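You operate a simulated robot arm through the tools that you are given. There is no shell and no other tool.

You are at the controls of a simulated robot arm. One attempt, no reset.

TASK
Clip on the card for the black drive's fault and disable the drive.
Fine: the old card goes on the pale green mat; shut the clip on the new one; the drive's grey switch off.

It is judged by the outcome, as a careful person would: the job done as asked, and still so three seconds after it is handed in. It fails if anything else is knocked over, pushed out of place, dropped, spilled or broken.

THE ROBOT
A 6-joint arm with a fingered hand, fixed in place. Base frame: the origin is on the floor under the middle of its stand, x ahead of it, y to its left, z up; the work surface is at about z = 75. Readings come in cm, degrees, newtons and seconds.
With the tool pointing down near the work surface it reaches from about 30 to 70 cm from the base axis. Its first joint turns from -166.0 to 166.0 degrees. Payload 4 kg.
Tool frame: the origin (TCP) lies between the finger pads and is the grasp point; the fingertips stand 2.2 cm ahead of it; z points along the fingers, y is the line along which they close. The gripper opens to 11.2 cm; its body begins 6 cm behind the TCP. The gripper is a hand of 4 fingers: y runs from the thumb to the fingers, the wrist lies at [0, 0, -21.8] in the tool frame, and closing takes about 1.5 s.
Orientation is that of the tool frame in the base frame, as a unit quaternion [w, x, y, z]. With the fingers straight down and closing along the base's y, the tool's x points along the base's -x, its y along +y and its z along -z.

THE INTERFACE
- The arm moves only by the tool arm_command. Its argument "rows" is a list of rows, each an object (a shift or turn left out is 0, a gripper value left out holds the last) with "linear": the shift along the base's x, y, z in m, a list of three; "turn": the turn, a rotation vector about the base's x, y, z in degrees, a list of three. In form: [{"linear": [tx, ty, tz], "turn": [ax, ay, az]}, ...]. A call has 1 to 20 rows; each row shifts and turns the commanded pose from where the row before left it. "fingers" is the finger opening in m, from 0 to 0.112, set as the call begins (left out, the last holds). Each row takes 0.2 s and may step no farther than 5 cm and 8.6 degrees from the row before; otherwise, or with a gripper value out of range, the whole call is refused. A pose out of reach is approached as far as the arm can. The call stops where the force on the tool passes 40 N (or 10 N more than at its start, if that is more) or the arm is blocked; 0.2 s more then pass. The fingers move at their own pace (about 4.5 cm/s each) and stop on an object; they squeeze with about 29 N. The grip force told is the motor's: it shows also when the fingers shut on nothing. Time passes only in rows, and 0.2 s behind the last, so rows that do not move let the fingers close. The reply holds the time, the measured pose of the TCP, the force on the tool along the base axes, the opening and the grip force, in the units named above and with some noise, with the torque about the TCP (base axes, N m) and any sound that the robot's microphone picked up.
- Cameras (640 x 400 px; columns grow to the right, rows downward): "scene" is fixed at [40.33, 51.22, 147.05]; the picture's right is [-0.90, -0.43, 0.00], its down [-0.31, 0.66, -0.68] and it looks along [0.29, -0.61, -0.73] (base axes); focal length 253 px, centre (320, 200). "wrist" rides on the gripper at [6.9, 0.4, -8.3] in the tool frame; the picture's right is [-0.06, 1.00, 0.00], its down [-0.77, -0.05, -0.64] and it looks along [-0.64, -0.04, 0.77] (tool axes); focal length 243 px, centre (320, 200). There is no depth. A picture from a camera that has moved, and an enlarged one, comes with that camera's place and axes in the base frame and with its lens. The place of the scene camera against the robot may be out by one fixed shift of up to 1.8 cm in any direction.
- grab_frame(camera): a new picture of that camera. The clock stands still meanwhile.
- finger_targets(finger1, finger2, finger3, thumb_bend): sets how far each is bent, from 0 (flat) to 1 (curled in); at 0.3 the hand is open as for a grip, at 0.7 the pads meet at the TCP. One left out holds its place. A second passes; each finger stops where it meets its share of the squeeze, and holds until it gets a number again. A gripper value or a shape takes the hand back. It gives what a move gives, with no picture; readings hold the bend of each and the force on the fingers (four entries, about 0 where the hand has none), thumb and palm.
- set_grasp(shape): the hand has 4 fingers and takes this shape, open, in about a second: jaw (thumb against the fingers, like two jaws); tri (thumb and two fingers); tip (a fingertip pinch); poke (one finger out to press); point (the index stretched); flat (the hand flat); cup (the hand cupped); fist (a fist). The gripper value then closes the fingers along that shape, each until it touches; the sizes above hold for jaw. It gives what a move gives, with no picture.
- enlarge(camera, box): a new picture of the part [left, top, right, bottom] of that camera's present view, enlarged. The clock stands still meanwhile.
- hand_in(): hands the job in; it is judged then, once.

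Nothing tells you positions but the pictures and the camera data. Unless the task says otherwise, let go and move clear before handing in.

The tools are called after "Emit:" as a command line: name --argument value ..., lists and objects as JSON in quotes. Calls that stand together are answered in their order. arm_command: Moves the arm, as the interface text tells. Its arguments: {"type":"object","properties":{"rows":{"type":"array","items":{"type":"object","properties":{"linear":{"type":"array","items":{"type":"number"}},"turn":{"type":"array","items":{"type":"number"}}}}},"fingers":{"type":"number"}},"required":["rows"]} The other tools are called the same way: set_grasp (shape) gives the hand a shape; finger_targets (finger1, finger2, finger3, thumb_bend) moves the fingers one by one; grab_frame (camera) takes a picture; enlarge (camera, box) takes an enlarged picture of a part of a camera's view; hand_in () hands the job in.

At the start:

```text
clock: 0.0
tcp_pos: [43.01, -14.11, 118.7]
tool_rot: [0.0, 0.0, 1.0, 0.0]
force: [0.0, 0.0, 0.0]
moment: [-0.02, 0.0, -0.03]
opening: 11.21
gripper_force: 0.1
shape: jaw
bend: [0.3, 0.3, 0.3, 0.3]
finger forces: [0.1, 0.0, 0.0, 0.1, 0.1, 0.1]
```

scene: 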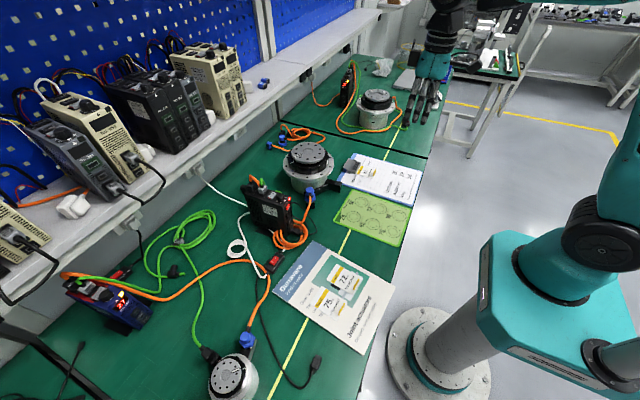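
wrist: 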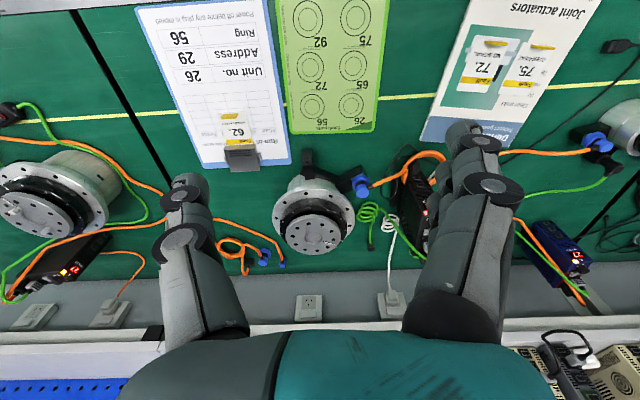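

I see a bench with several drives, a clipboard holding a card, a pale green mat, and a poster with cards on it. I'll take closer pictures first to find the black drive's fault display, the cards and the clip.

Emit:
enlarge --camera "scene" --box '[220, 130, 440, 270]'

Emit:
enlarge --camera "scene" --box '[230, 230, 420, 360]'

Emit:
enlarge --camera "scene" --box '[320, 40, 460, 140]'

Emit:
enlarge --camera "wrist" --box '[130, 0, 390, 180]'

Emit:
enlarge --camera "wrist" --box '[400, 0, 640, 160]'

Emit:
enlarge --camera "wrist" --box '[360, 140, 500, 270]'

Emit:
enlarge --camera "scene" --box '[230, 160, 330, 270]'

```text
2.86 times, centred on (330, 200) of scene
camera zoom: at [40.33, 51.22, 147.05], right [-0.9, -0.43, 0.0], down [-0.31, 0.66, -0.68], along [0.29, -0.61, -0.73], focal length 723 px, centre (291, 200)
```

zoom: 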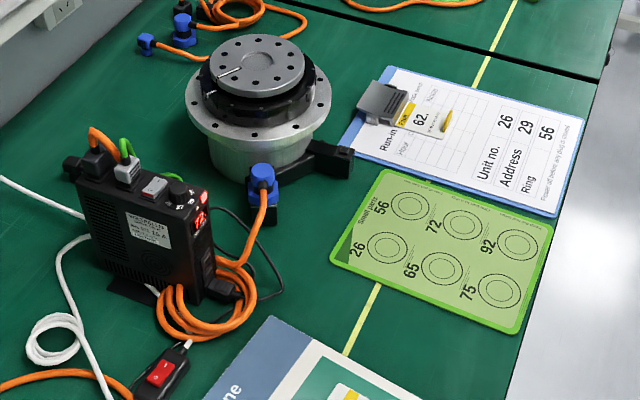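

```text
3.08 times, centred on (325, 295) of scene
camera zoom: at [40.33, 51.22, 147.05], right [-0.9, -0.43, 0.0], down [-0.31, 0.66, -0.68], along [0.29, -0.61, -0.73], focal length 779 px, centre (305, -92)
```

zoom: 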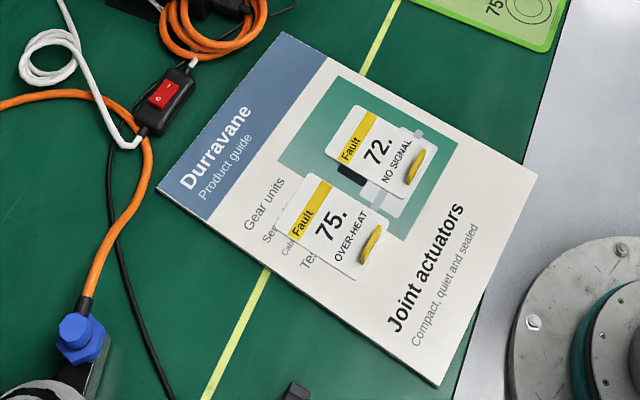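

```text
4.00 times, centred on (390, 90) of scene
camera zoom: at [40.33, 51.22, 147.05], right [-0.9, -0.43, 0.0], down [-0.31, 0.66, -0.68], along [0.29, -0.61, -0.73], focal length 1012 px, centre (40, 640)
```

zoom: 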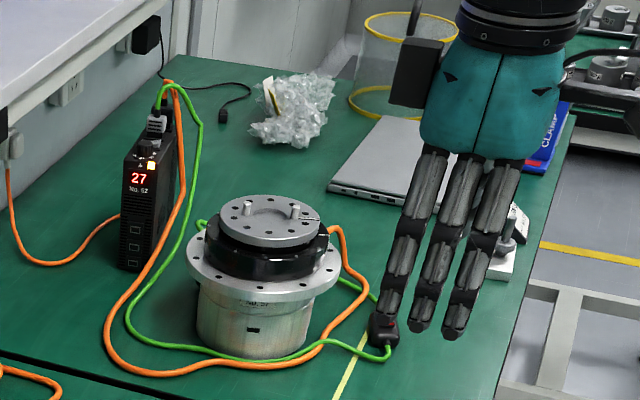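

```text
2.22 times, centred on (260, 90) of wrist
camera zoom: at [36.13, -13.73, 127.05], right [0.06, 1.0, 0.0], down [0.77, -0.05, 0.64], along [0.64, -0.04, -0.77], focal length 539 px, centre (453, 444)
```

zoom: 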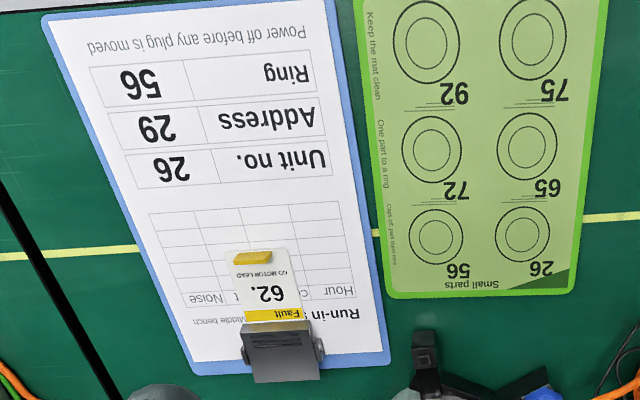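

```text
2.50 times, centred on (520, 80) of wrist
camera zoom: at [36.13, -13.73, 127.05], right [0.06, 1.0, 0.0], down [0.77, -0.05, 0.64], along [0.64, -0.04, -0.77], focal length 606 px, centre (-180, 500)
```

zoom: 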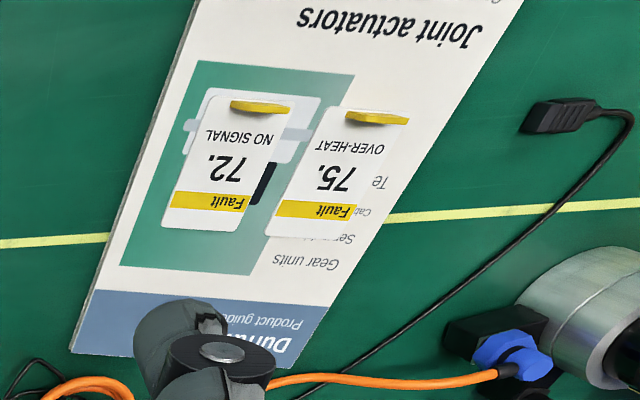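

```text
3.08 times, centred on (430, 205) of wrist
camera zoom: at [36.13, -13.73, 127.05], right [0.06, 1.0, 0.0], down [0.77, -0.05, 0.64], along [0.64, -0.04, -0.77], focal length 746 px, centre (-18, 185)
```

zoom: 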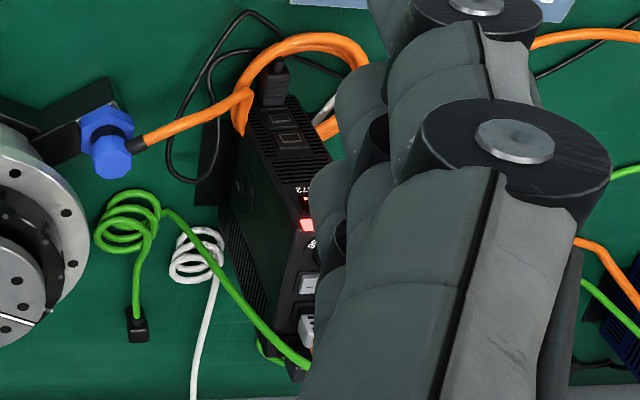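

```text
3.64 times, centred on (280, 215) of scene
camera zoom: at [40.33, 51.22, 147.05], right [-0.9, -0.43, 0.0], down [-0.31, 0.66, -0.68], along [0.29, -0.61, -0.73], focal length 920 px, centre (466, 146)
```

zoom: 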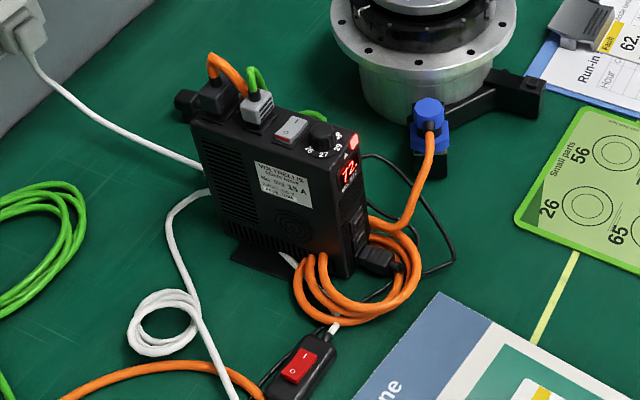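

Two drives look black: a near one whose display reads something like "72." and a far one reading 27, plus a blue one. I'll zoom in on the displays and switches to be sure which is which.

Emit:
enlarge --camera "scene" --box '[280, 180, 330, 215]'

Emit:
enlarge --camera "scene" --box '[290, 190, 320, 210]'

Emit:
enlarge --camera "scene" --box '[240, 170, 300, 210]'

Emit:
enlarge --camera "scene" --box '[60, 260, 180, 340]'

Emit:
enlarge --camera "scene" --box '[335, 60, 375, 110]'

Emit:
enlarge --camera "wrist" --box '[0, 200, 120, 320]'

Emit:
enlarge --camera "scene" --box '[330, 145, 400, 195]'

```text
11.43 times, centred on (305, 198) of scene
camera zoom: at [40.33, 51.22, 147.05], right [-0.9, -0.43, 0.0], down [-0.31, 0.66, -0.68], along [0.29, -0.61, -0.73], focal length 2892 px, centre (491, 229)
```

zoom: 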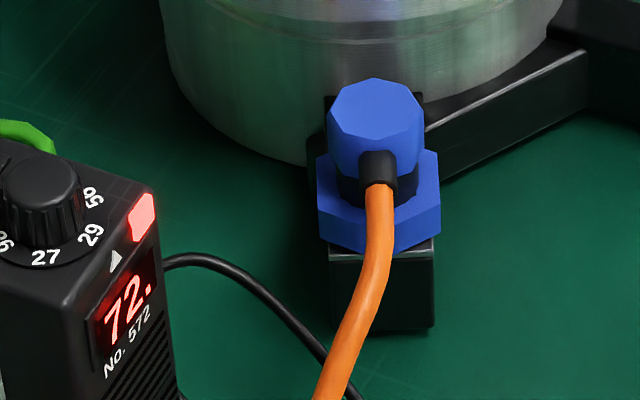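

```text
16.00 times, centred on (305, 200) of scene
camera zoom: at [40.33, 51.22, 147.05], right [-0.9, -0.43, 0.0], down [-0.31, 0.66, -0.68], along [0.29, -0.61, -0.73], focal length 4049 px, centre (560, 200)
```

zoom: 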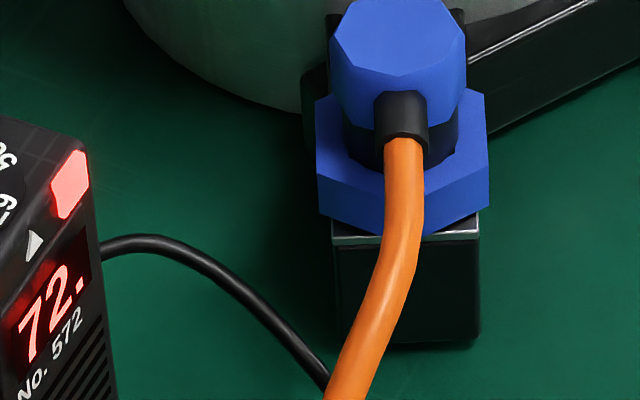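

```text
10.00 times, centred on (270, 190) of scene
camera zoom: at [40.33, 51.22, 147.05], right [-0.9, -0.43, 0.0], down [-0.31, 0.66, -0.68], along [0.29, -0.61, -0.73], focal length 2530 px, centre (820, 300)
```

zoom: 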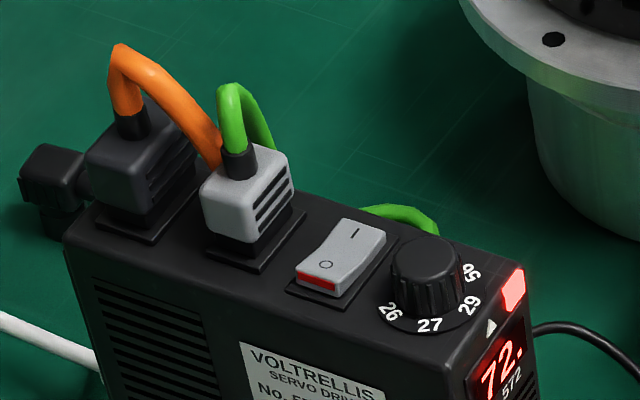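

```text
5.00 times, centred on (120, 300) of scene
camera zoom: at [40.33, 51.22, 147.05], right [-0.9, -0.43, 0.0], down [-0.31, 0.66, -0.68], along [0.29, -0.61, -0.73], focal length 1265 px, centre (1320, -300)
```

zoom: 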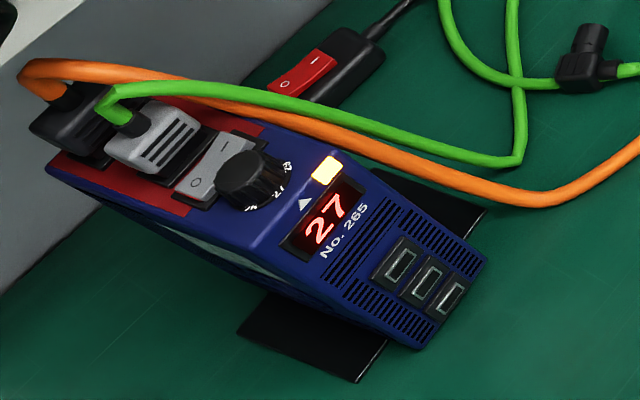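

```text
8.00 times, centred on (355, 85) of scene
camera zoom: at [40.33, 51.22, 147.05], right [-0.9, -0.43, 0.0], down [-0.31, 0.66, -0.68], along [0.29, -0.61, -0.73], focal length 2024 px, centre (40, 1120)
```

zoom: 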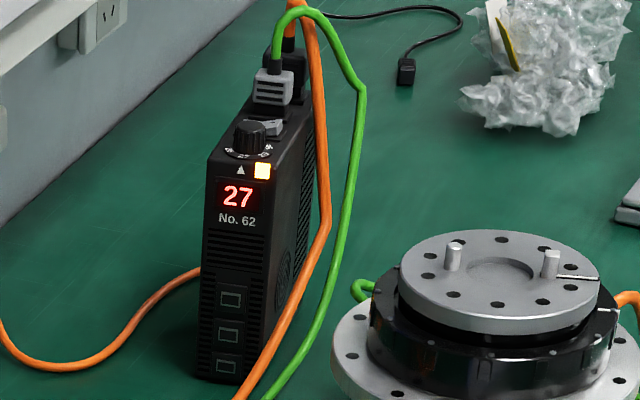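

```text
3.33 times, centred on (60, 260) of wrist
camera zoom: at [36.13, -13.73, 127.05], right [0.06, 1.0, 0.0], down [0.77, -0.05, 0.64], along [0.64, -0.04, -0.77], focal length 809 px, centre (1187, 0)
```

zoom: 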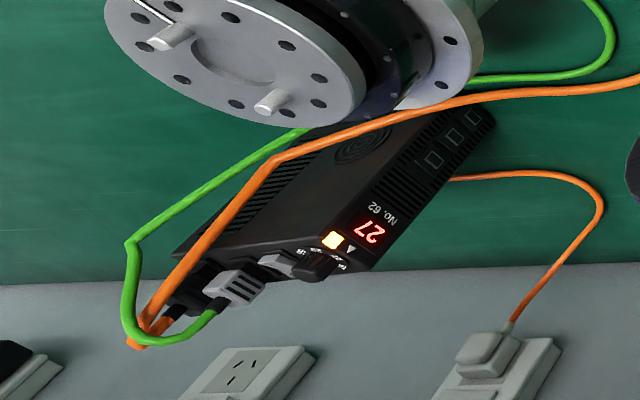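

```text
8.00 times, centred on (365, 170) of scene
camera zoom: at [40.33, 51.22, 147.05], right [-0.9, -0.43, 0.0], down [-0.31, 0.66, -0.68], along [0.29, -0.61, -0.73], focal length 2024 px, centre (-40, 440)
```

zoom: 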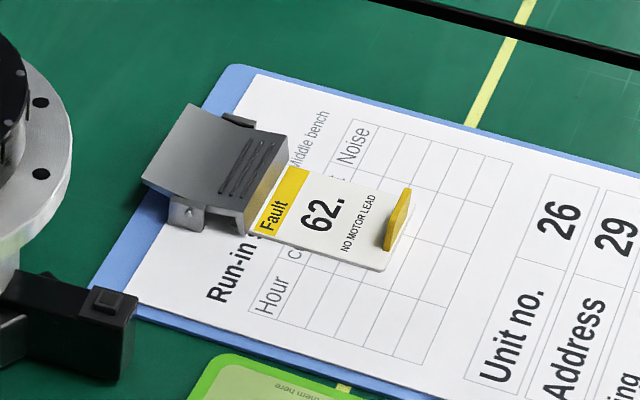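

The near black drive (No. 572) shows fault "72." with a red lamp, so the card I want is "72. NO SIGNAL" on the poster, and the "62." card is in the clip. I put the clip near (63,-34,76), the 72 card near (48,15,76) and the drive's grey rocker near (78,7.5,89). Next I'll move the wrist camera closer to the clip.

Emit:
arm_command --rows '[{"linear": [0.005, -0.026, -0.03]}, {"linear": [0.005, -0.026, -0.03]}, {"linear": [0.005, -0.026, -0.03]}, {"linear": [0.005, -0.026, -0.03]}, {"linear": [0.005, -0.026, -0.03]}, {"linear": [0.005, -0.026, -0.03]}, {"linear": [0.005, -0.026, -0.03]}]'

Emit:
grab_frame --camera "wrist"

Emit:
grab_frame --camera "scene"

```text
clock: 1.6
tcp_pos: [46.49, -32.18, 97.65]
tool_rot: [0.0, 0.0, 1.0, 0.001]
force: [-0.2, 0.5, -0.4]
moment: [-0.02, 0.0, -0.02]
opening: 11.21
gripper_force: 0.1
shape: jaw
bend: [0.3, 0.3, 0.3, 0.3]
finger forces: [0.0, 0.0, 0.0, 0.1, 0.0, 0.1]
```

```text
taken
camera wrist: at [39.54, -31.83, 105.95], right [0.06, 1.0, 0.0], down [0.76, -0.05, 0.64], along [0.64, -0.04, -0.77], focal length 243 px, centre (320, 200)
```

wrist: 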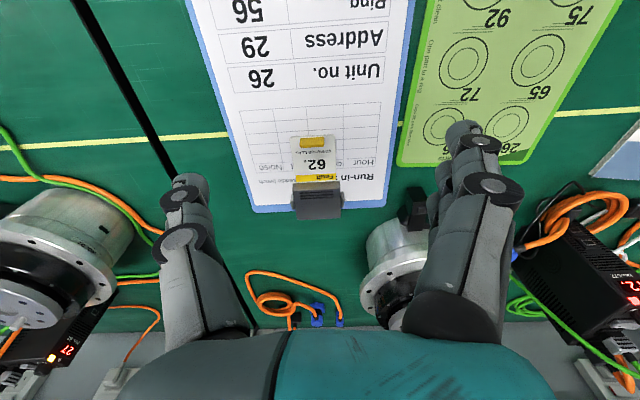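

```text
taken
```

scene: 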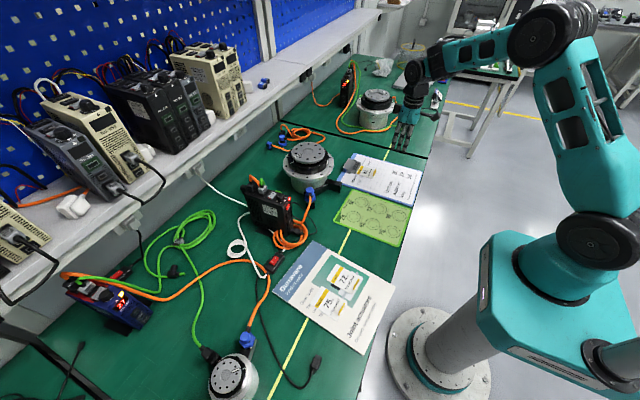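

Emit:
enlarge --camera "wrist" --box '[250, 110, 390, 230]'

Emit:
enlarge --camera "scene" --box '[335, 148, 385, 183]'

Emit:
enlarge --camera "wrist" --box '[520, 180, 640, 370]'

```text
3.33 times, centred on (320, 170) of wrist
camera zoom: at [39.54, -31.83, 105.95], right [0.06, 1.0, 0.0], down [0.76, -0.05, 0.64], along [0.64, -0.04, -0.77], focal length 809 px, centre (320, 300)
```

zoom: 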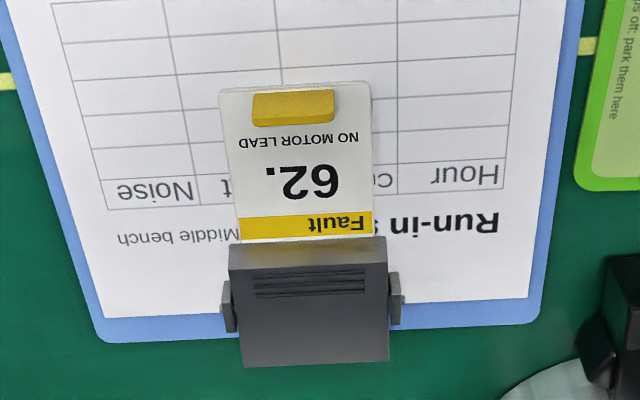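

```text
11.43 times, centred on (360, 166) of scene
camera zoom: at [40.33, 51.22, 147.05], right [-0.9, -0.43, 0.0], down [-0.31, 0.66, -0.68], along [0.29, -0.61, -0.73], focal length 2892 px, centre (-137, 594)
```

zoom: 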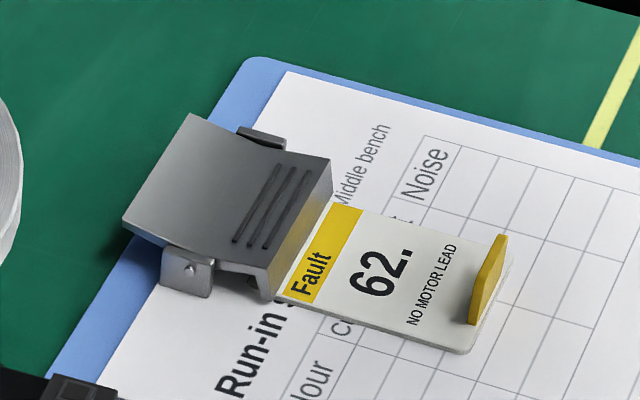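

```text
2.11 times, centred on (580, 275) of wrist
camera zoom: at [39.54, -31.83, 105.95], right [0.06, 1.0, 0.0], down [0.76, -0.05, 0.64], along [0.64, -0.04, -0.77], focal length 511 px, centre (-227, 42)
```

zoom: 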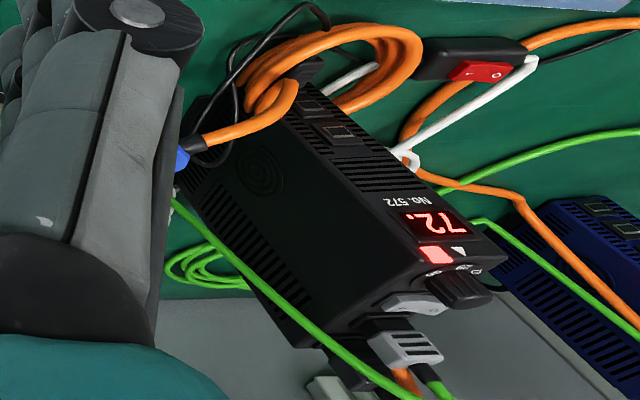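

The clip is a hinged lever: ribbed jaw on the card and a raised rear tail toward +x. The card's upright yellow tab is near (54,-33.7), about 3 cm wide along y. I'll try the "poke" shape to see where the finger goes before pressing the tail.

Emit:
set_grasp --shape "poke"

Emit:
grab_frame --camera "wrist"

Emit:
enlarge --camera "scene" --box '[370, 50, 470, 170]'

```text
clock: 2.5
tcp_pos: [46.47, -32.19, 97.68]
tool_rot: [0.001, 0.0, 1.0, 0.0]
force: [-0.3, 1.0, -0.1]
moment: [0.02, 0.0, -0.01]
opening: 0.0
gripper_force: 0.0
shape: poke
bend: [1.0, 1.0, 1.0, 0.47]
finger forces: [0.0, 0.0, 0.0, 0.0, 0.0, 0.1]
```

```text
taken
camera wrist: at [39.54, -31.78, 106.0], right [0.06, 1.0, 0.0], down [0.77, -0.05, 0.64], along [0.64, -0.04, -0.77], focal length 243 px, centre (320, 200)
```

wrist: 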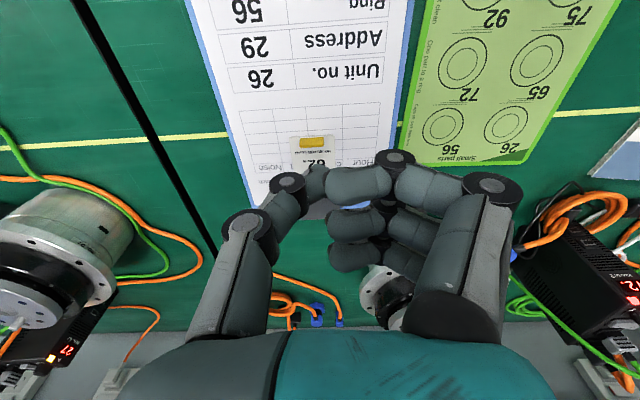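

```text
3.33 times, centred on (420, 110) of scene
camera zoom: at [40.33, 51.22, 147.05], right [-0.9, -0.43, 0.0], down [-0.31, 0.66, -0.68], along [0.29, -0.61, -0.73], focal length 844 px, centre (-13, 500)
```

zoom: 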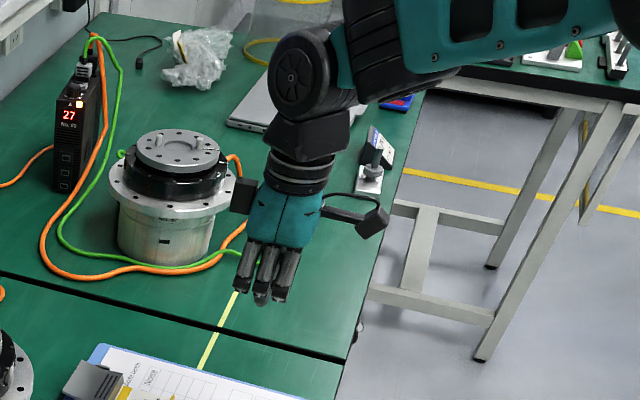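

"Poke" curls the fingers with the thumb against them, so no finger stands out clearly. I'll try "point" to compare.

Emit:
set_grasp --shape "point"

Emit:
grab_frame --camera "wrist"

Emit:
enlarge --camera "scene" --box '[370, 80, 450, 150]'

```text
clock: 3.4
tcp_pos: [46.44, -32.25, 97.53]
tool_rot: [0.0, 0.0, 1.0, 0.0]
force: [-0.2, 0.3, -0.2]
moment: [-0.03, 0.02, 0.0]
opening: 10.6
gripper_force: 0.1
shape: point
bend: [0.31, 1.0, 1.0, 0.55]
finger forces: [0.0, 0.0, 0.1, 0.1, 0.0, 0.1]
```

```text
taken
camera wrist: at [39.54, -31.78, 106.0], right [0.06, 1.0, 0.0], down [0.77, -0.05, 0.64], along [0.64, -0.04, -0.77], focal length 243 px, centre (320, 200)
```

wrist: 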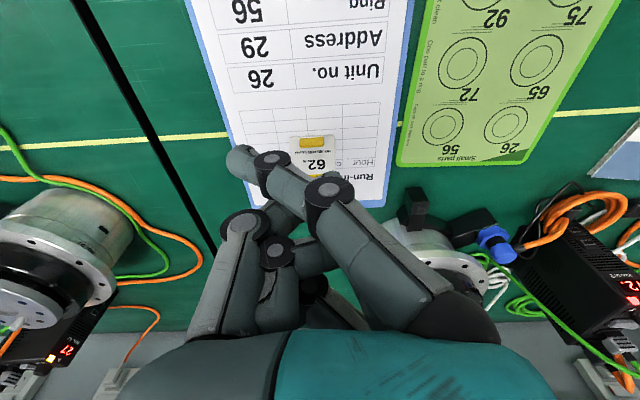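

```text
5.71 times, centred on (410, 115) of scene
camera zoom: at [40.33, 51.22, 147.05], right [-0.9, -0.43, 0.0], down [-0.31, 0.66, -0.68], along [0.29, -0.61, -0.73], focal length 1446 px, centre (-194, 686)
```

zoom: 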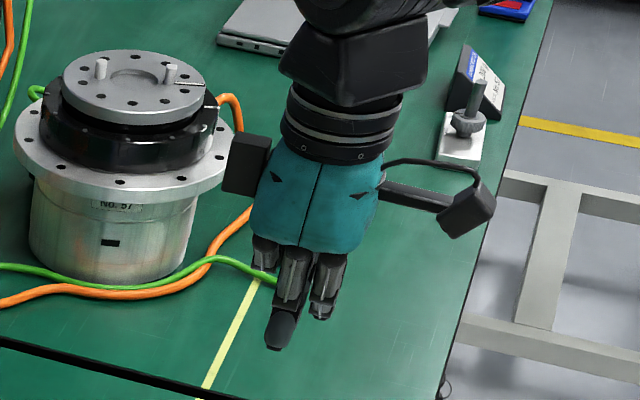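

In "point" the index leans across, its tip about 6 cm ahead of the TCP and 5.5 cm to the thumb side. I'll try straightening that finger by itself to get a better poker.

Emit:
finger_targets --finger1 0.0 --finger2 1.0 --finger3 1.0 --thumb_bend 1.0

Emit:
grab_frame --camera "wrist"

Emit:
enlarge --camera "scene" --box '[370, 80, 450, 150]'

```text
clock: 4.4
tcp_pos: [46.5, -32.31, 97.58]
tool_rot: [0.0, -0.001, 1.0, 0.0]
force: [0.2, -0.2, 0.3]
moment: [-0.01, 0.0, 0.01]
opening: 5.84
gripper_force: 0.1
shape: fingers
bend: [0.0, 1.0, 1.0, 0.93]
finger forces: [0.0, 0.0, 0.1, 0.1, 0.0, 0.0]
```

```text
taken
camera wrist: at [39.54, -31.79, 105.98], right [0.06, 1.0, 0.0], down [0.77, -0.05, 0.64], along [0.64, -0.04, -0.77], focal length 243 px, centre (320, 200)
```

wrist: 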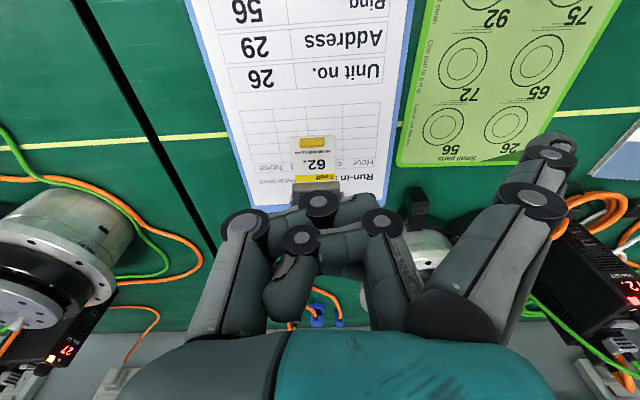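

```text
5.71 times, centred on (410, 115) of scene
camera zoom: at [40.33, 51.22, 147.05], right [-0.9, -0.43, 0.0], down [-0.31, 0.66, -0.68], along [0.29, -0.61, -0.73], focal length 1446 px, centre (-194, 686)
```

zoom: 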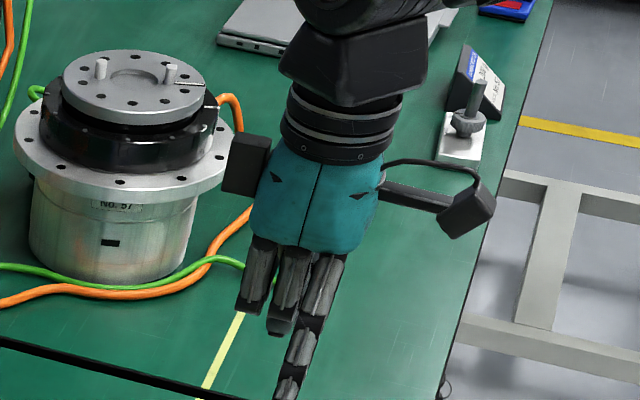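

Finger 1 is the one nearest the wrist camera, and flat it leans outward. The tab's thin side lies along base x, so I'll yaw the hand -90° so it closes along x, which also puts the fingers on the far (+x) side for reaching the clip tail.

Emit:
arm_command --rows '[{"linear": [0.0055, -0.001, 0.0], "turn": [0, 0, -8.2]}, {"linear": [0.0055, -0.001, 0.0], "turn": [0, 0, -8.2]}, {"linear": [0.0055, -0.001, 0.0], "turn": [0, 0, -8.2]}, {"linear": [0.0055, -0.001, 0.0], "turn": [0, 0, -8.2]}, {"linear": [0.0055, -0.001, 0.0], "turn": [0, 0, -8.2]}, {"linear": [0.0055, -0.001, 0.0], "turn": [0, 0, -8.2]}, {"linear": [0.0055, -0.001, 0.0], "turn": [0, 0, -8.2]}, {"linear": [0.0055, -0.001, 0.0], "turn": [0, 0, -8.2]}, {"linear": [0.0055, -0.001, 0.0], "turn": [0, 0, -8.2]}, {"linear": [0.0055, -0.001, 0.0], "turn": [0, 0, -8.2]}, {"linear": [0.0055, -0.001, 0.0], "turn": [0, 0, -8.0]}]'

Emit:
set_grasp --shape "tip"

Emit:
grab_frame --camera "wrist"

Emit:
grab_frame --camera "scene"

```text
clock: 6.8
tcp_pos: [52.58, -33.54, 97.72]
tool_rot: [0.0, 0.708, 0.706, 0.0]
force: [0.9, -0.7, -0.1]
moment: [-0.01, -0.02, -0.01]
opening: 5.84
gripper_force: 0.0
shape: fingers
bend: [0.0, 1.0, 1.0, 0.93]
finger forces: [0.0, 0.1, 0.1, 0.0, 0.0, 0.2]
```

```text
clock: 7.7
tcp_pos: [52.57, -33.45, 97.7]
tool_rot: [0.0, 0.707, 0.707, 0.0]
force: [-0.3, -0.3, 0.3]
moment: [0.0, 0.02, 0.02]
opening: 11.21
gripper_force: 0.0
shape: tip
bend: [0.02, 0.3, 0.03, 0.3]
finger forces: [0.1, 0.0, 0.1, 0.0, 0.1, 0.1]
```

```text
taken
camera wrist: at [53.04, -26.58, 106.06], right [1.0, -0.06, 0.0], down [-0.05, -0.77, 0.64], along [-0.04, -0.64, -0.77], focal length 243 px, centre (320, 200)
```

wrist: 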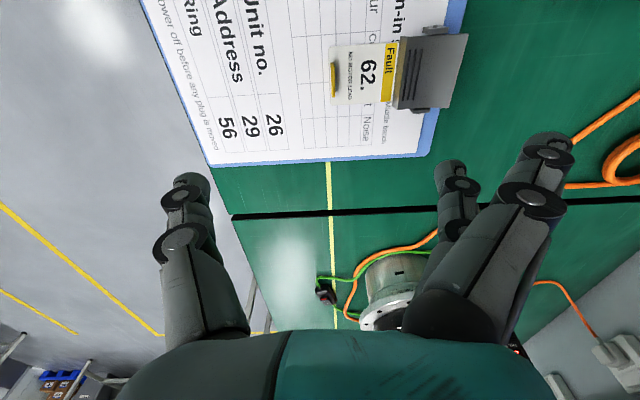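

```text
taken
```

scene: 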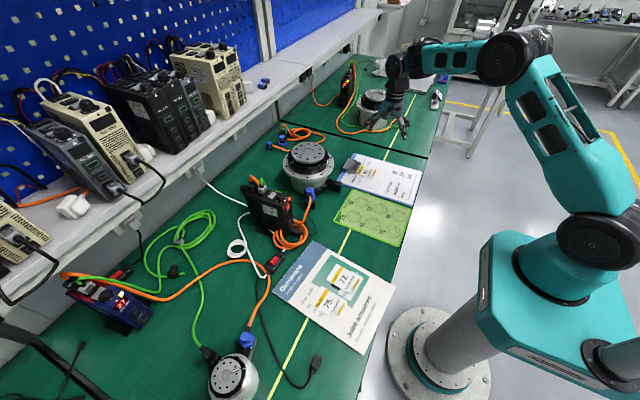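

"Tip" uses the thumb and middle finger on the hand's centre plane, which suits the narrow tab. I'll close it in free air and look at how the tips meet.

Emit:
arm_command --rows '[{}, {}, {}, {}, {}, {}, {}, {}]' --fingers 0.0

Emit:
grab_frame --camera "wrist"

Emit:
enlarge --camera "scene" --box '[360, 70, 440, 150]'

```text
clock: 9.5
tcp_pos: [52.6, -33.5, 97.64]
tool_rot: [-0.001, 0.707, 0.707, 0.0]
force: [0.2, -0.2, 0.0]
moment: [-0.01, -0.01, 0.04]
opening: 0.02
gripper_force: 29.3
shape: tip
bend: [0.21, 0.59, 0.21, 0.67]
finger forces: [0.1, 0.1, 0.0, 0.0, 0.1, 0.1]
```

```text
taken
camera wrist: at [53.04, -26.58, 106.06], right [1.0, -0.06, 0.0], down [-0.05, -0.77, 0.64], along [-0.04, -0.64, -0.77], focal length 243 px, centre (320, 200)
```

wrist: 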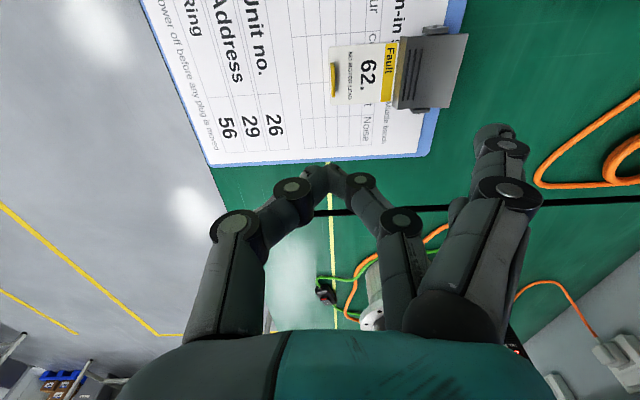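

```text
5.00 times, centred on (400, 110) of scene
camera zoom: at [40.33, 51.22, 147.05], right [-0.9, -0.43, 0.0], down [-0.31, 0.66, -0.68], along [0.29, -0.61, -0.73], focal length 1265 px, centre (-80, 650)
```

zoom: 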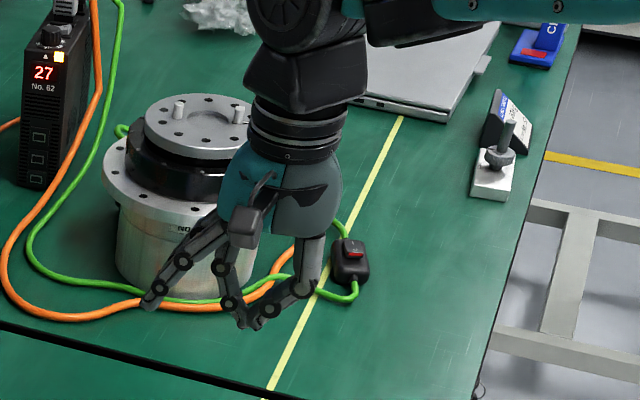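

Closed, the tips meet on the tool axis about 2.2 cm ahead of the TCP, but the spare fingers 1 and 3 stick out toward +x over the clip. I'll turn the hand the other way so the thumb is on the +x side and can serve as the poker for the clip tail, with the other fingers curled.

Emit:
finger_targets --finger1 1.0 --finger2 1.0 --finger3 1.0 --thumb_bend 0.3

Emit:
arm_command --rows '[{"turn": [0, 0, 8.2]}, {"turn": [0, 0, 8.2]}, {"turn": [0, 0, 8.2]}, {"turn": [0, 0, 8.2]}, {"turn": [0, 0, 8.2]}, {"turn": [0, 0, 8.2]}, {"turn": [0, 0, 8.2]}, {"turn": [0, 0, 8.2]}, {"turn": [0, 0, 8.2]}, {"turn": [0, 0, 8.2]}, {"turn": [0, 0, 8.0]}]'

Emit:
arm_command --rows '[{"linear": [0.003, 0, 0], "turn": [0, 0, 8.2]}, {"linear": [0.003, 0, 0], "turn": [0, 0, 8.2]}, {"linear": [0.003, 0, 0], "turn": [0, 0, 8.2]}, {"linear": [0.003, 0, 0], "turn": [0, 0, 8.2]}, {"linear": [0.003, 0, 0], "turn": [0, 0, 8.2]}, {"linear": [0.003, 0, 0], "turn": [0, 0, 8.2]}, {"linear": [0.003, 0, 0], "turn": [0, 0, 8.2]}, {"linear": [0.003, 0, 0], "turn": [0, 0, 8.2]}, {"linear": [0.003, 0, 0], "turn": [0, 0, 8.2]}, {"linear": [0.003, 0, 0], "turn": [0, 0, 8.2]}, {"linear": [0.003, 0, 0], "turn": [0, 0, 8.0]}]'

Emit:
grab_frame --camera "wrist"

Emit:
enlarge --camera "scene" --box '[340, 70, 450, 180]'

```text
clock: 10.5
tcp_pos: [52.59, -33.53, 97.73]
tool_rot: [0.0, 0.708, 0.706, 0.0]
force: [0.5, 0.0, -0.9]
moment: [0.0, -0.01, -0.02]
opening: 4.85
gripper_force: 0.2
shape: fingers
bend: [1.0, 1.0, 1.0, 0.3]
finger forces: [0.0, 0.0, 0.0, 0.0, 0.0, 0.1]
```

```text
clock: 12.9
tcp_pos: [52.48, -33.59, 97.75]
tool_rot: [0.0, -0.001, 1.0, 0.0]
force: [-0.2, -0.5, 0.5]
moment: [0.0, -0.02, 0.01]
opening: 4.86
gripper_force: 0.1
shape: fingers
bend: [1.0, 1.0, 1.0, 0.3]
finger forces: [0.1, 0.0, 0.0, 0.1, 0.0, 0.0]
```

```text
clock: 15.3
tcp_pos: [59.28, -33.14, 99.21]
tool_rot: [0.0, 0.707, -0.707, 0.002]
force: [-0.5, -0.7, -0.1]
moment: [-0.02, 0.04, 0.04]
opening: 4.88
gripper_force: 0.1
shape: fingers
bend: [1.0, 1.0, 1.0, 0.3]
finger forces: [0.0, 0.1, 0.1, 0.0, 0.0, 0.0]
out of reach, approached as far as the arm can: row 7, 8, 10, 11
```

```text
taken
camera wrist: at [58.86, -40.08, 107.52], right [-1.0, 0.06, 0.0], down [0.05, 0.77, 0.64], along [0.04, 0.64, -0.77], focal length 243 px, centre (320, 200)
```

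wrist: 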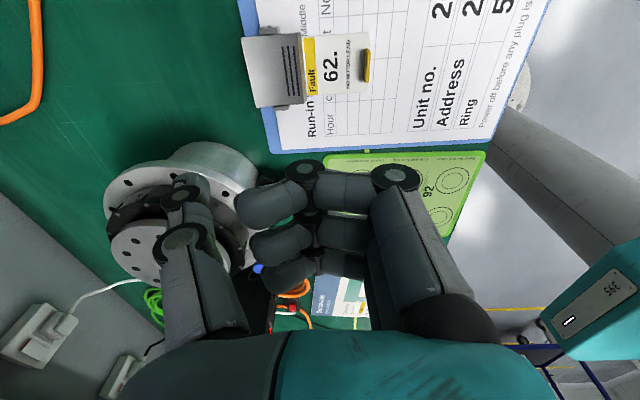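

```text
3.64 times, centred on (395, 125) of scene
camera zoom: at [40.33, 51.22, 147.05], right [-0.9, -0.43, 0.0], down [-0.31, 0.66, -0.68], along [0.29, -0.61, -0.73], focal length 920 px, centre (47, 473)
```

zoom: 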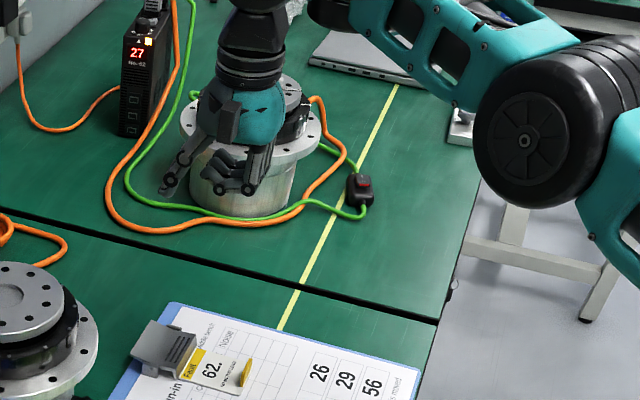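

The clip, card and board are now seen from the other side. The last move was reported as partly out of reach and the pose doesn't match what I commanded, so I'll hold still a moment and read the pose again.

Emit:
arm_command --rows '[{}, {}]'

Emit:
grab_frame --camera "scene"

```text
clock: 15.9
tcp_pos: [59.26, -33.06, 99.18]
tool_rot: [0.0, 0.707, -0.707, 0.002]
force: [0.3, 0.0, 0.0]
moment: [0.03, 0.01, 0.0]
opening: 4.87
gripper_force: 0.0
shape: fingers
bend: [1.0, 1.0, 1.0, 0.3]
finger forces: [0.0, 0.0, 0.0, 0.0, 0.1, 0.0]
```

```text
taken
```

scene: 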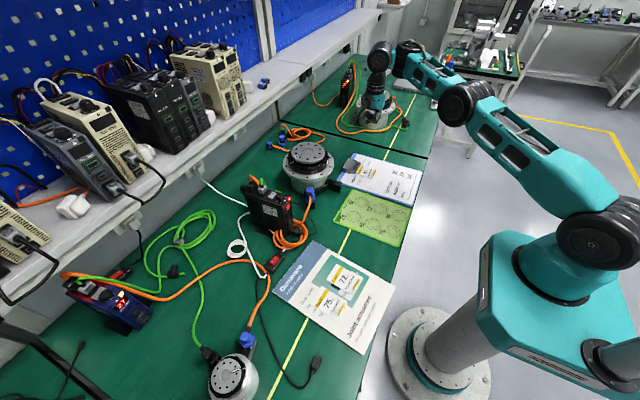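

The arm has settled in a more stretched posture. I'll make a small downward move and check that it tracks properly.

Emit:
arm_command --rows '[{"linear": [0, 0, -0.02]}, {"linear": [0, 0, -0.02]}]'

Emit:
grab_frame --camera "wrist"

```text
clock: 16.5
tcp_pos: [59.23, -33.05, 95.11]
tool_rot: [0.0, -0.707, 0.707, 0.0]
force: [-0.2, 0.0, 0.6]
moment: [-0.01, -0.01, 0.01]
opening: 4.88
gripper_force: 0.1
shape: fingers
bend: [1.0, 1.0, 1.0, 0.3]
finger forces: [0.1, 0.1, 0.0, 0.0, 0.1, 0.1]
```

```text
taken
camera wrist: at [58.91, -40.06, 103.5], right [-1.0, 0.06, 0.0], down [0.05, 0.77, 0.64], along [0.04, 0.64, -0.77], focal length 243 px, centre (320, 200)
```

wrist: 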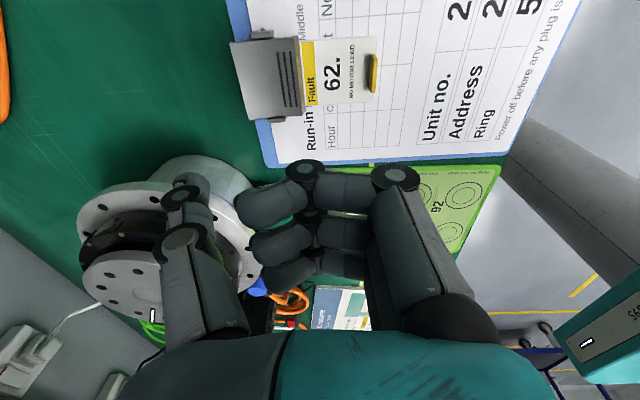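

The tail's rear edge is near x=67.3, z≈77.5, spanning y from -37.4 to -30.2. The thumb tip is about 7 cm toward +x from the TCP and 2.4 cm below it, so I'll put it over the tail at about x=66 and come down to just above.

Emit:
arm_command --rows '[{"linear": [0, -0.004, -0.04]}, {"linear": [0, -0.004, -0.04]}, {"linear": [0, 0, -0.03]}, {"linear": [0, 0, -0.01]}]'

Emit:
grab_frame --camera "wrist"

Emit:
enlarge --camera "scene" --box '[310, 120, 400, 190]'

```text
clock: 17.5
tcp_pos: [59.5, -34.37, 85.26]
tool_rot: [0.007, -0.706, 0.708, 0.006]
force: [-0.1, 0.8, 0.9]
moment: [0.01, -0.01, -0.01]
opening: 4.86
gripper_force: 0.0
shape: fingers
bend: [1.0, 1.0, 1.0, 0.3]
finger forces: [0.0, 0.0, 0.0, 0.1, 0.1, 0.0]
out of reach, approached as far as the arm can: row 3, 4
```

```text
taken
camera wrist: at [59.15, -41.42, 93.49], right [-1.0, 0.06, 0.0], down [0.05, 0.75, 0.66], along [0.04, 0.66, -0.75], focal length 243 px, centre (320, 200)
```

wrist: 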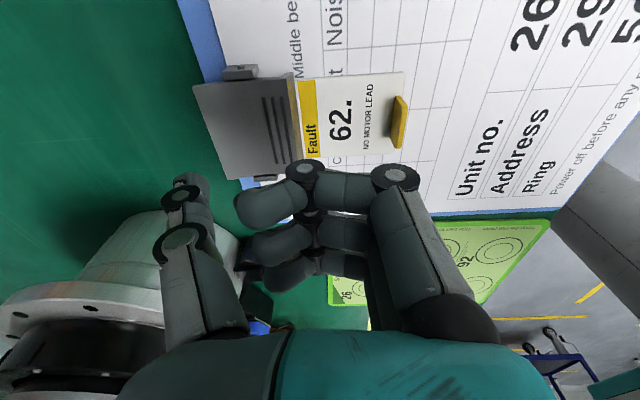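

```text
5.71 times, centred on (355, 155) of scene
camera zoom: at [40.33, 51.22, 147.05], right [-0.9, -0.43, 0.0], down [-0.31, 0.66, -0.68], along [0.29, -0.61, -0.73], focal length 1446 px, centre (120, 457)
```

zoom: 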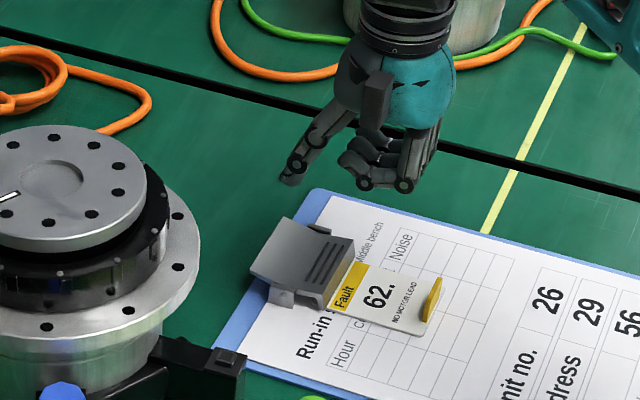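

The arm reaches its limit at about r=69 with the tool vertical. I'll back up, pinch thumb and middle finger together as a central poker with the others curled, and tilt the hand outward to gain reach.

Emit:
arm_command --rows '[{"linear": [-0.005, 0.005, 0.03]}, {"linear": [-0.005, 0, 0.03]}, {"linear": [-0.005, 0, 0.02]}]'

Emit:
finger_targets --finger1 1.0 --finger2 0.65 --finger3 1.0 --thumb_bend 0.67

Emit:
arm_command --rows '[{"turn": [0, -7.5, 0]}, {"turn": [0, -7.5, 0]}, {"turn": [0, -7.5, 0]}, {"turn": [0, -7.5, 0]}]'

Emit:
grab_frame --camera "wrist"

Emit:
enlarge --camera "scene" --box '[310, 80, 430, 190]'

```text
clock: 18.3
tcp_pos: [58.42, -33.85, 93.23]
tool_rot: [0.0, 0.708, -0.707, -0.001]
force: [0.5, 0.0, 0.2]
moment: [-0.01, -0.04, 0.01]
opening: 4.87
gripper_force: 0.1
shape: fingers
bend: [1.0, 1.0, 1.0, 0.3]
finger forces: [0.0, 0.0, 0.0, 0.0, 0.0, 0.1]
```

```text
clock: 19.3
tcp_pos: [58.38, -33.9, 93.28]
tool_rot: [0.0, -0.707, 0.707, 0.0]
force: [0.3, -0.7, 0.7]
moment: [-0.02, 0.01, 0.04]
opening: 3.11
gripper_force: 0.0
shape: fingers
bend: [1.0, 0.65, 1.0, 0.67]
finger forces: [0.0, 0.1, 0.0, 0.1, 0.0, 0.1]
```

```text
clock: 20.3
tcp_pos: [61.1, -36.16, 96.42]
tool_rot: [-0.117, 0.7, -0.698, 0.101]
force: [0.0, -0.3, -0.2]
moment: [-0.02, 0.03, -0.01]
opening: 3.12
gripper_force: 0.0
shape: fingers
bend: [1.0, 0.65, 1.0, 0.67]
finger forces: [0.0, 0.1, 0.0, 0.0, 0.0, 0.2]
out of reach, approached as far as the arm can: row 2, 3, 4
```

```text
taken
camera wrist: at [58.16, -43.41, 104.02], right [-0.95, 0.06, -0.3], down [-0.15, 0.75, 0.64], along [0.27, 0.66, -0.7], focal length 243 px, centre (320, 200)
```

wrist: 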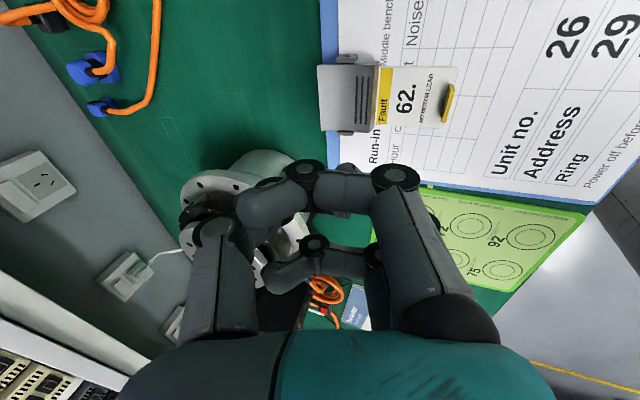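

```text
3.64 times, centred on (370, 135) of scene
camera zoom: at [40.33, 51.22, 147.05], right [-0.9, -0.43, 0.0], down [-0.31, 0.66, -0.68], along [0.29, -0.61, -0.73], focal length 920 px, centre (138, 436)
```

zoom: 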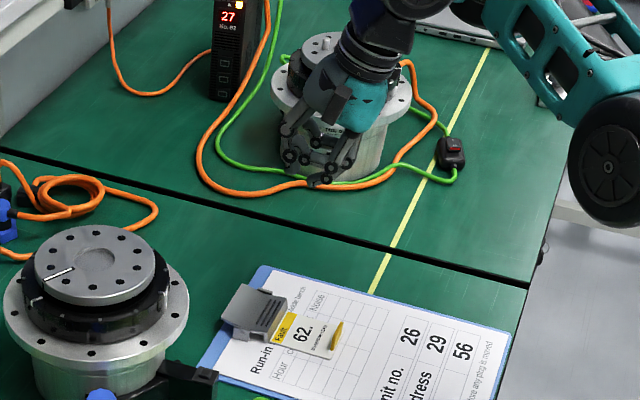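

The tilt only got to about 18° before hitting a limit, so this wrist yaw is a poor choice. I'll undo the tilt and turn back to the original yaw, where the arm had more room.

Emit:
arm_command --rows '[{"linear": [-0.01, 0.005, 0.005], "turn": [0, 6, 0]}, {"linear": [-0.01, 0.005, 0.005], "turn": [0, 6, 0]}, {"linear": [-0.01, 0.005, 0.005], "turn": [0, 5.8, 0]}, {"linear": [-0.008, 0, 0], "turn": [0, 0, -8.2]}, {"linear": [-0.008, 0, 0], "turn": [0, 0, -8.2]}, {"linear": [-0.008, 0, 0], "turn": [0, 0, -8.2]}, {"linear": [-0.008, 0, 0], "turn": [0, 0, -8.2]}, {"turn": [0, 0, -8.2]}, {"turn": [0, 0, -8.2]}, {"turn": [0, 0, -8.2]}, {"turn": [0, 0, -8.2]}, {"turn": [0, 0, -8.2]}, {"turn": [0, 0, -8.2]}, {"turn": [0, 0, -8.0]}]'

Emit:
grab_frame --camera "scene"

Emit:
grab_frame --camera "wrist"

```text
clock: 23.3
tcp_pos: [54.76, -34.89, 97.83]
tool_rot: [0.011, 0.001, 1.0, 0.001]
force: [-0.5, 0.0, 0.0]
moment: [0.0, 0.02, 0.01]
opening: 3.11
gripper_force: 0.1
shape: fingers
bend: [1.0, 0.65, 1.0, 0.67]
finger forces: [0.1, 0.1, 0.0, 0.0, 0.0, 0.0]
```

```text
taken
```

scene: 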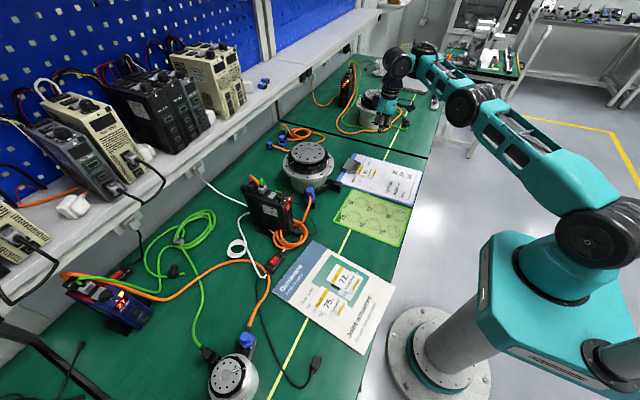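

```text
taken
camera wrist: at [47.72, -34.36, 105.99], right [0.07, 1.0, 0.0], down [0.75, -0.05, 0.66], along [0.66, -0.04, -0.75], focal length 243 px, centre (320, 200)
```

wrist: 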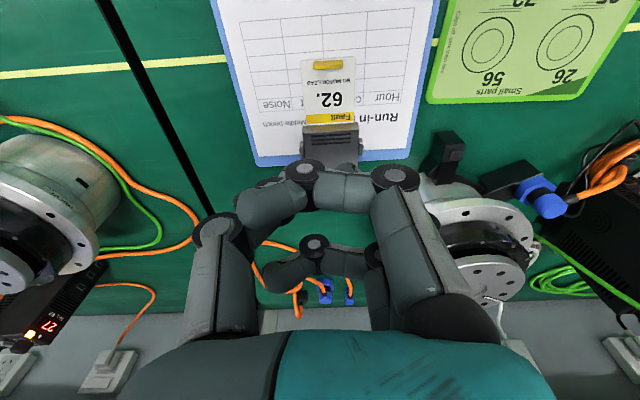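

Yaw is back to the default. I'll try the outward tilt from here and see how much the arm allows.

Emit:
arm_command --rows '[{"linear": [-0.01, 0, 0], "turn": [0, -7.5, 0]}, {"linear": [-0.01, 0, 0], "turn": [0, -7.5, 0]}, {"linear": [-0.01, 0, 0], "turn": [0, -7.5, 0]}, {"turn": [0, -7.5, 0]}]'

Emit:
grab_frame --camera "wrist"

Emit:
grab_frame --camera "scene"

```text
clock: 24.3
tcp_pos: [55.83, -41.41, 105.9]
tool_rot: [0.258, -0.007, 0.966, 0.019]
force: [0.1, -0.4, 0.1]
moment: [0.03, 0.05, 0.0]
opening: 3.1
gripper_force: 0.1
shape: fingers
bend: [1.0, 0.65, 1.0, 0.67]
finger forces: [0.1, 0.1, 0.0, 0.0, 0.1, 0.0]
out of reach, approached as far as the arm can: row 1, 2, 3, 4
```

```text
taken
camera wrist: at [45.72, -41.26, 109.75], right [0.03, 1.0, 0.07], down [0.34, -0.07, 0.94], along [0.94, -0.01, -0.35], focal length 243 px, centre (320, 200)
```

wrist: 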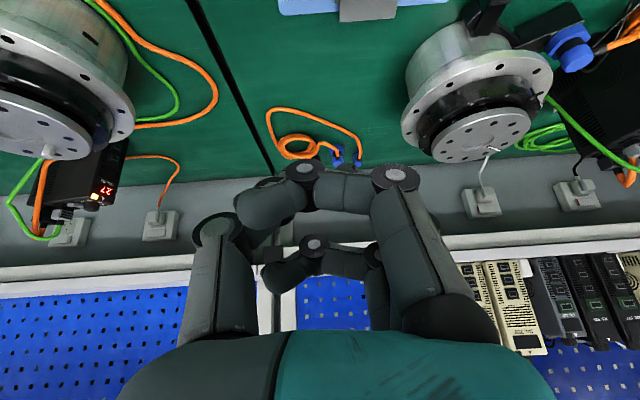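

```text
taken
```

scene: 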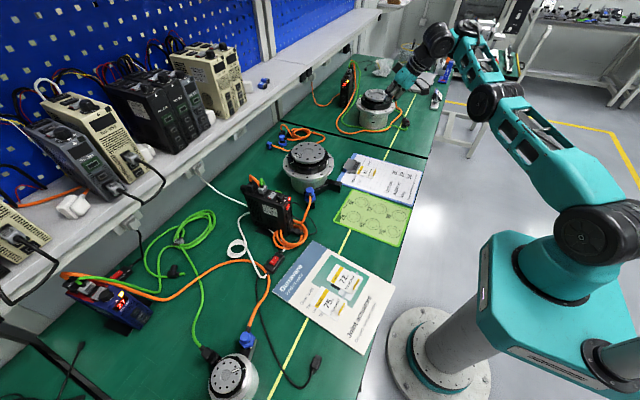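

The pose is drifting well off command, so the arm has fallen into an awkward configuration. I'll look at the whole arm before untangling it.

Emit:
enlarge --camera "scene" --box '[360, 0, 640, 280]'

```text
1.43 times, centred on (500, 140) of scene
camera zoom: at [40.33, 51.22, 147.05], right [-0.9, -0.43, 0.0], down [-0.31, 0.66, -0.68], along [0.29, -0.61, -0.73], focal length 362 px, centre (63, 286)
```

zoom: 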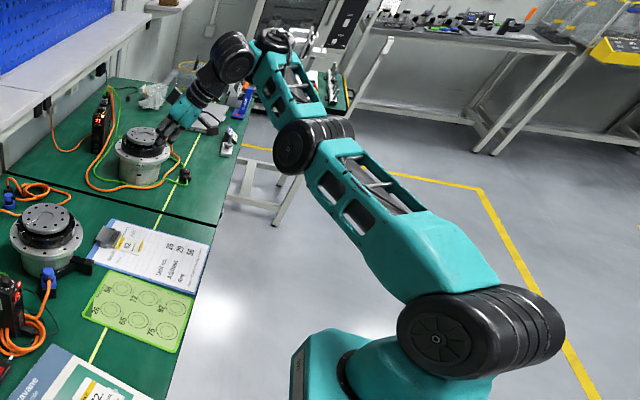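

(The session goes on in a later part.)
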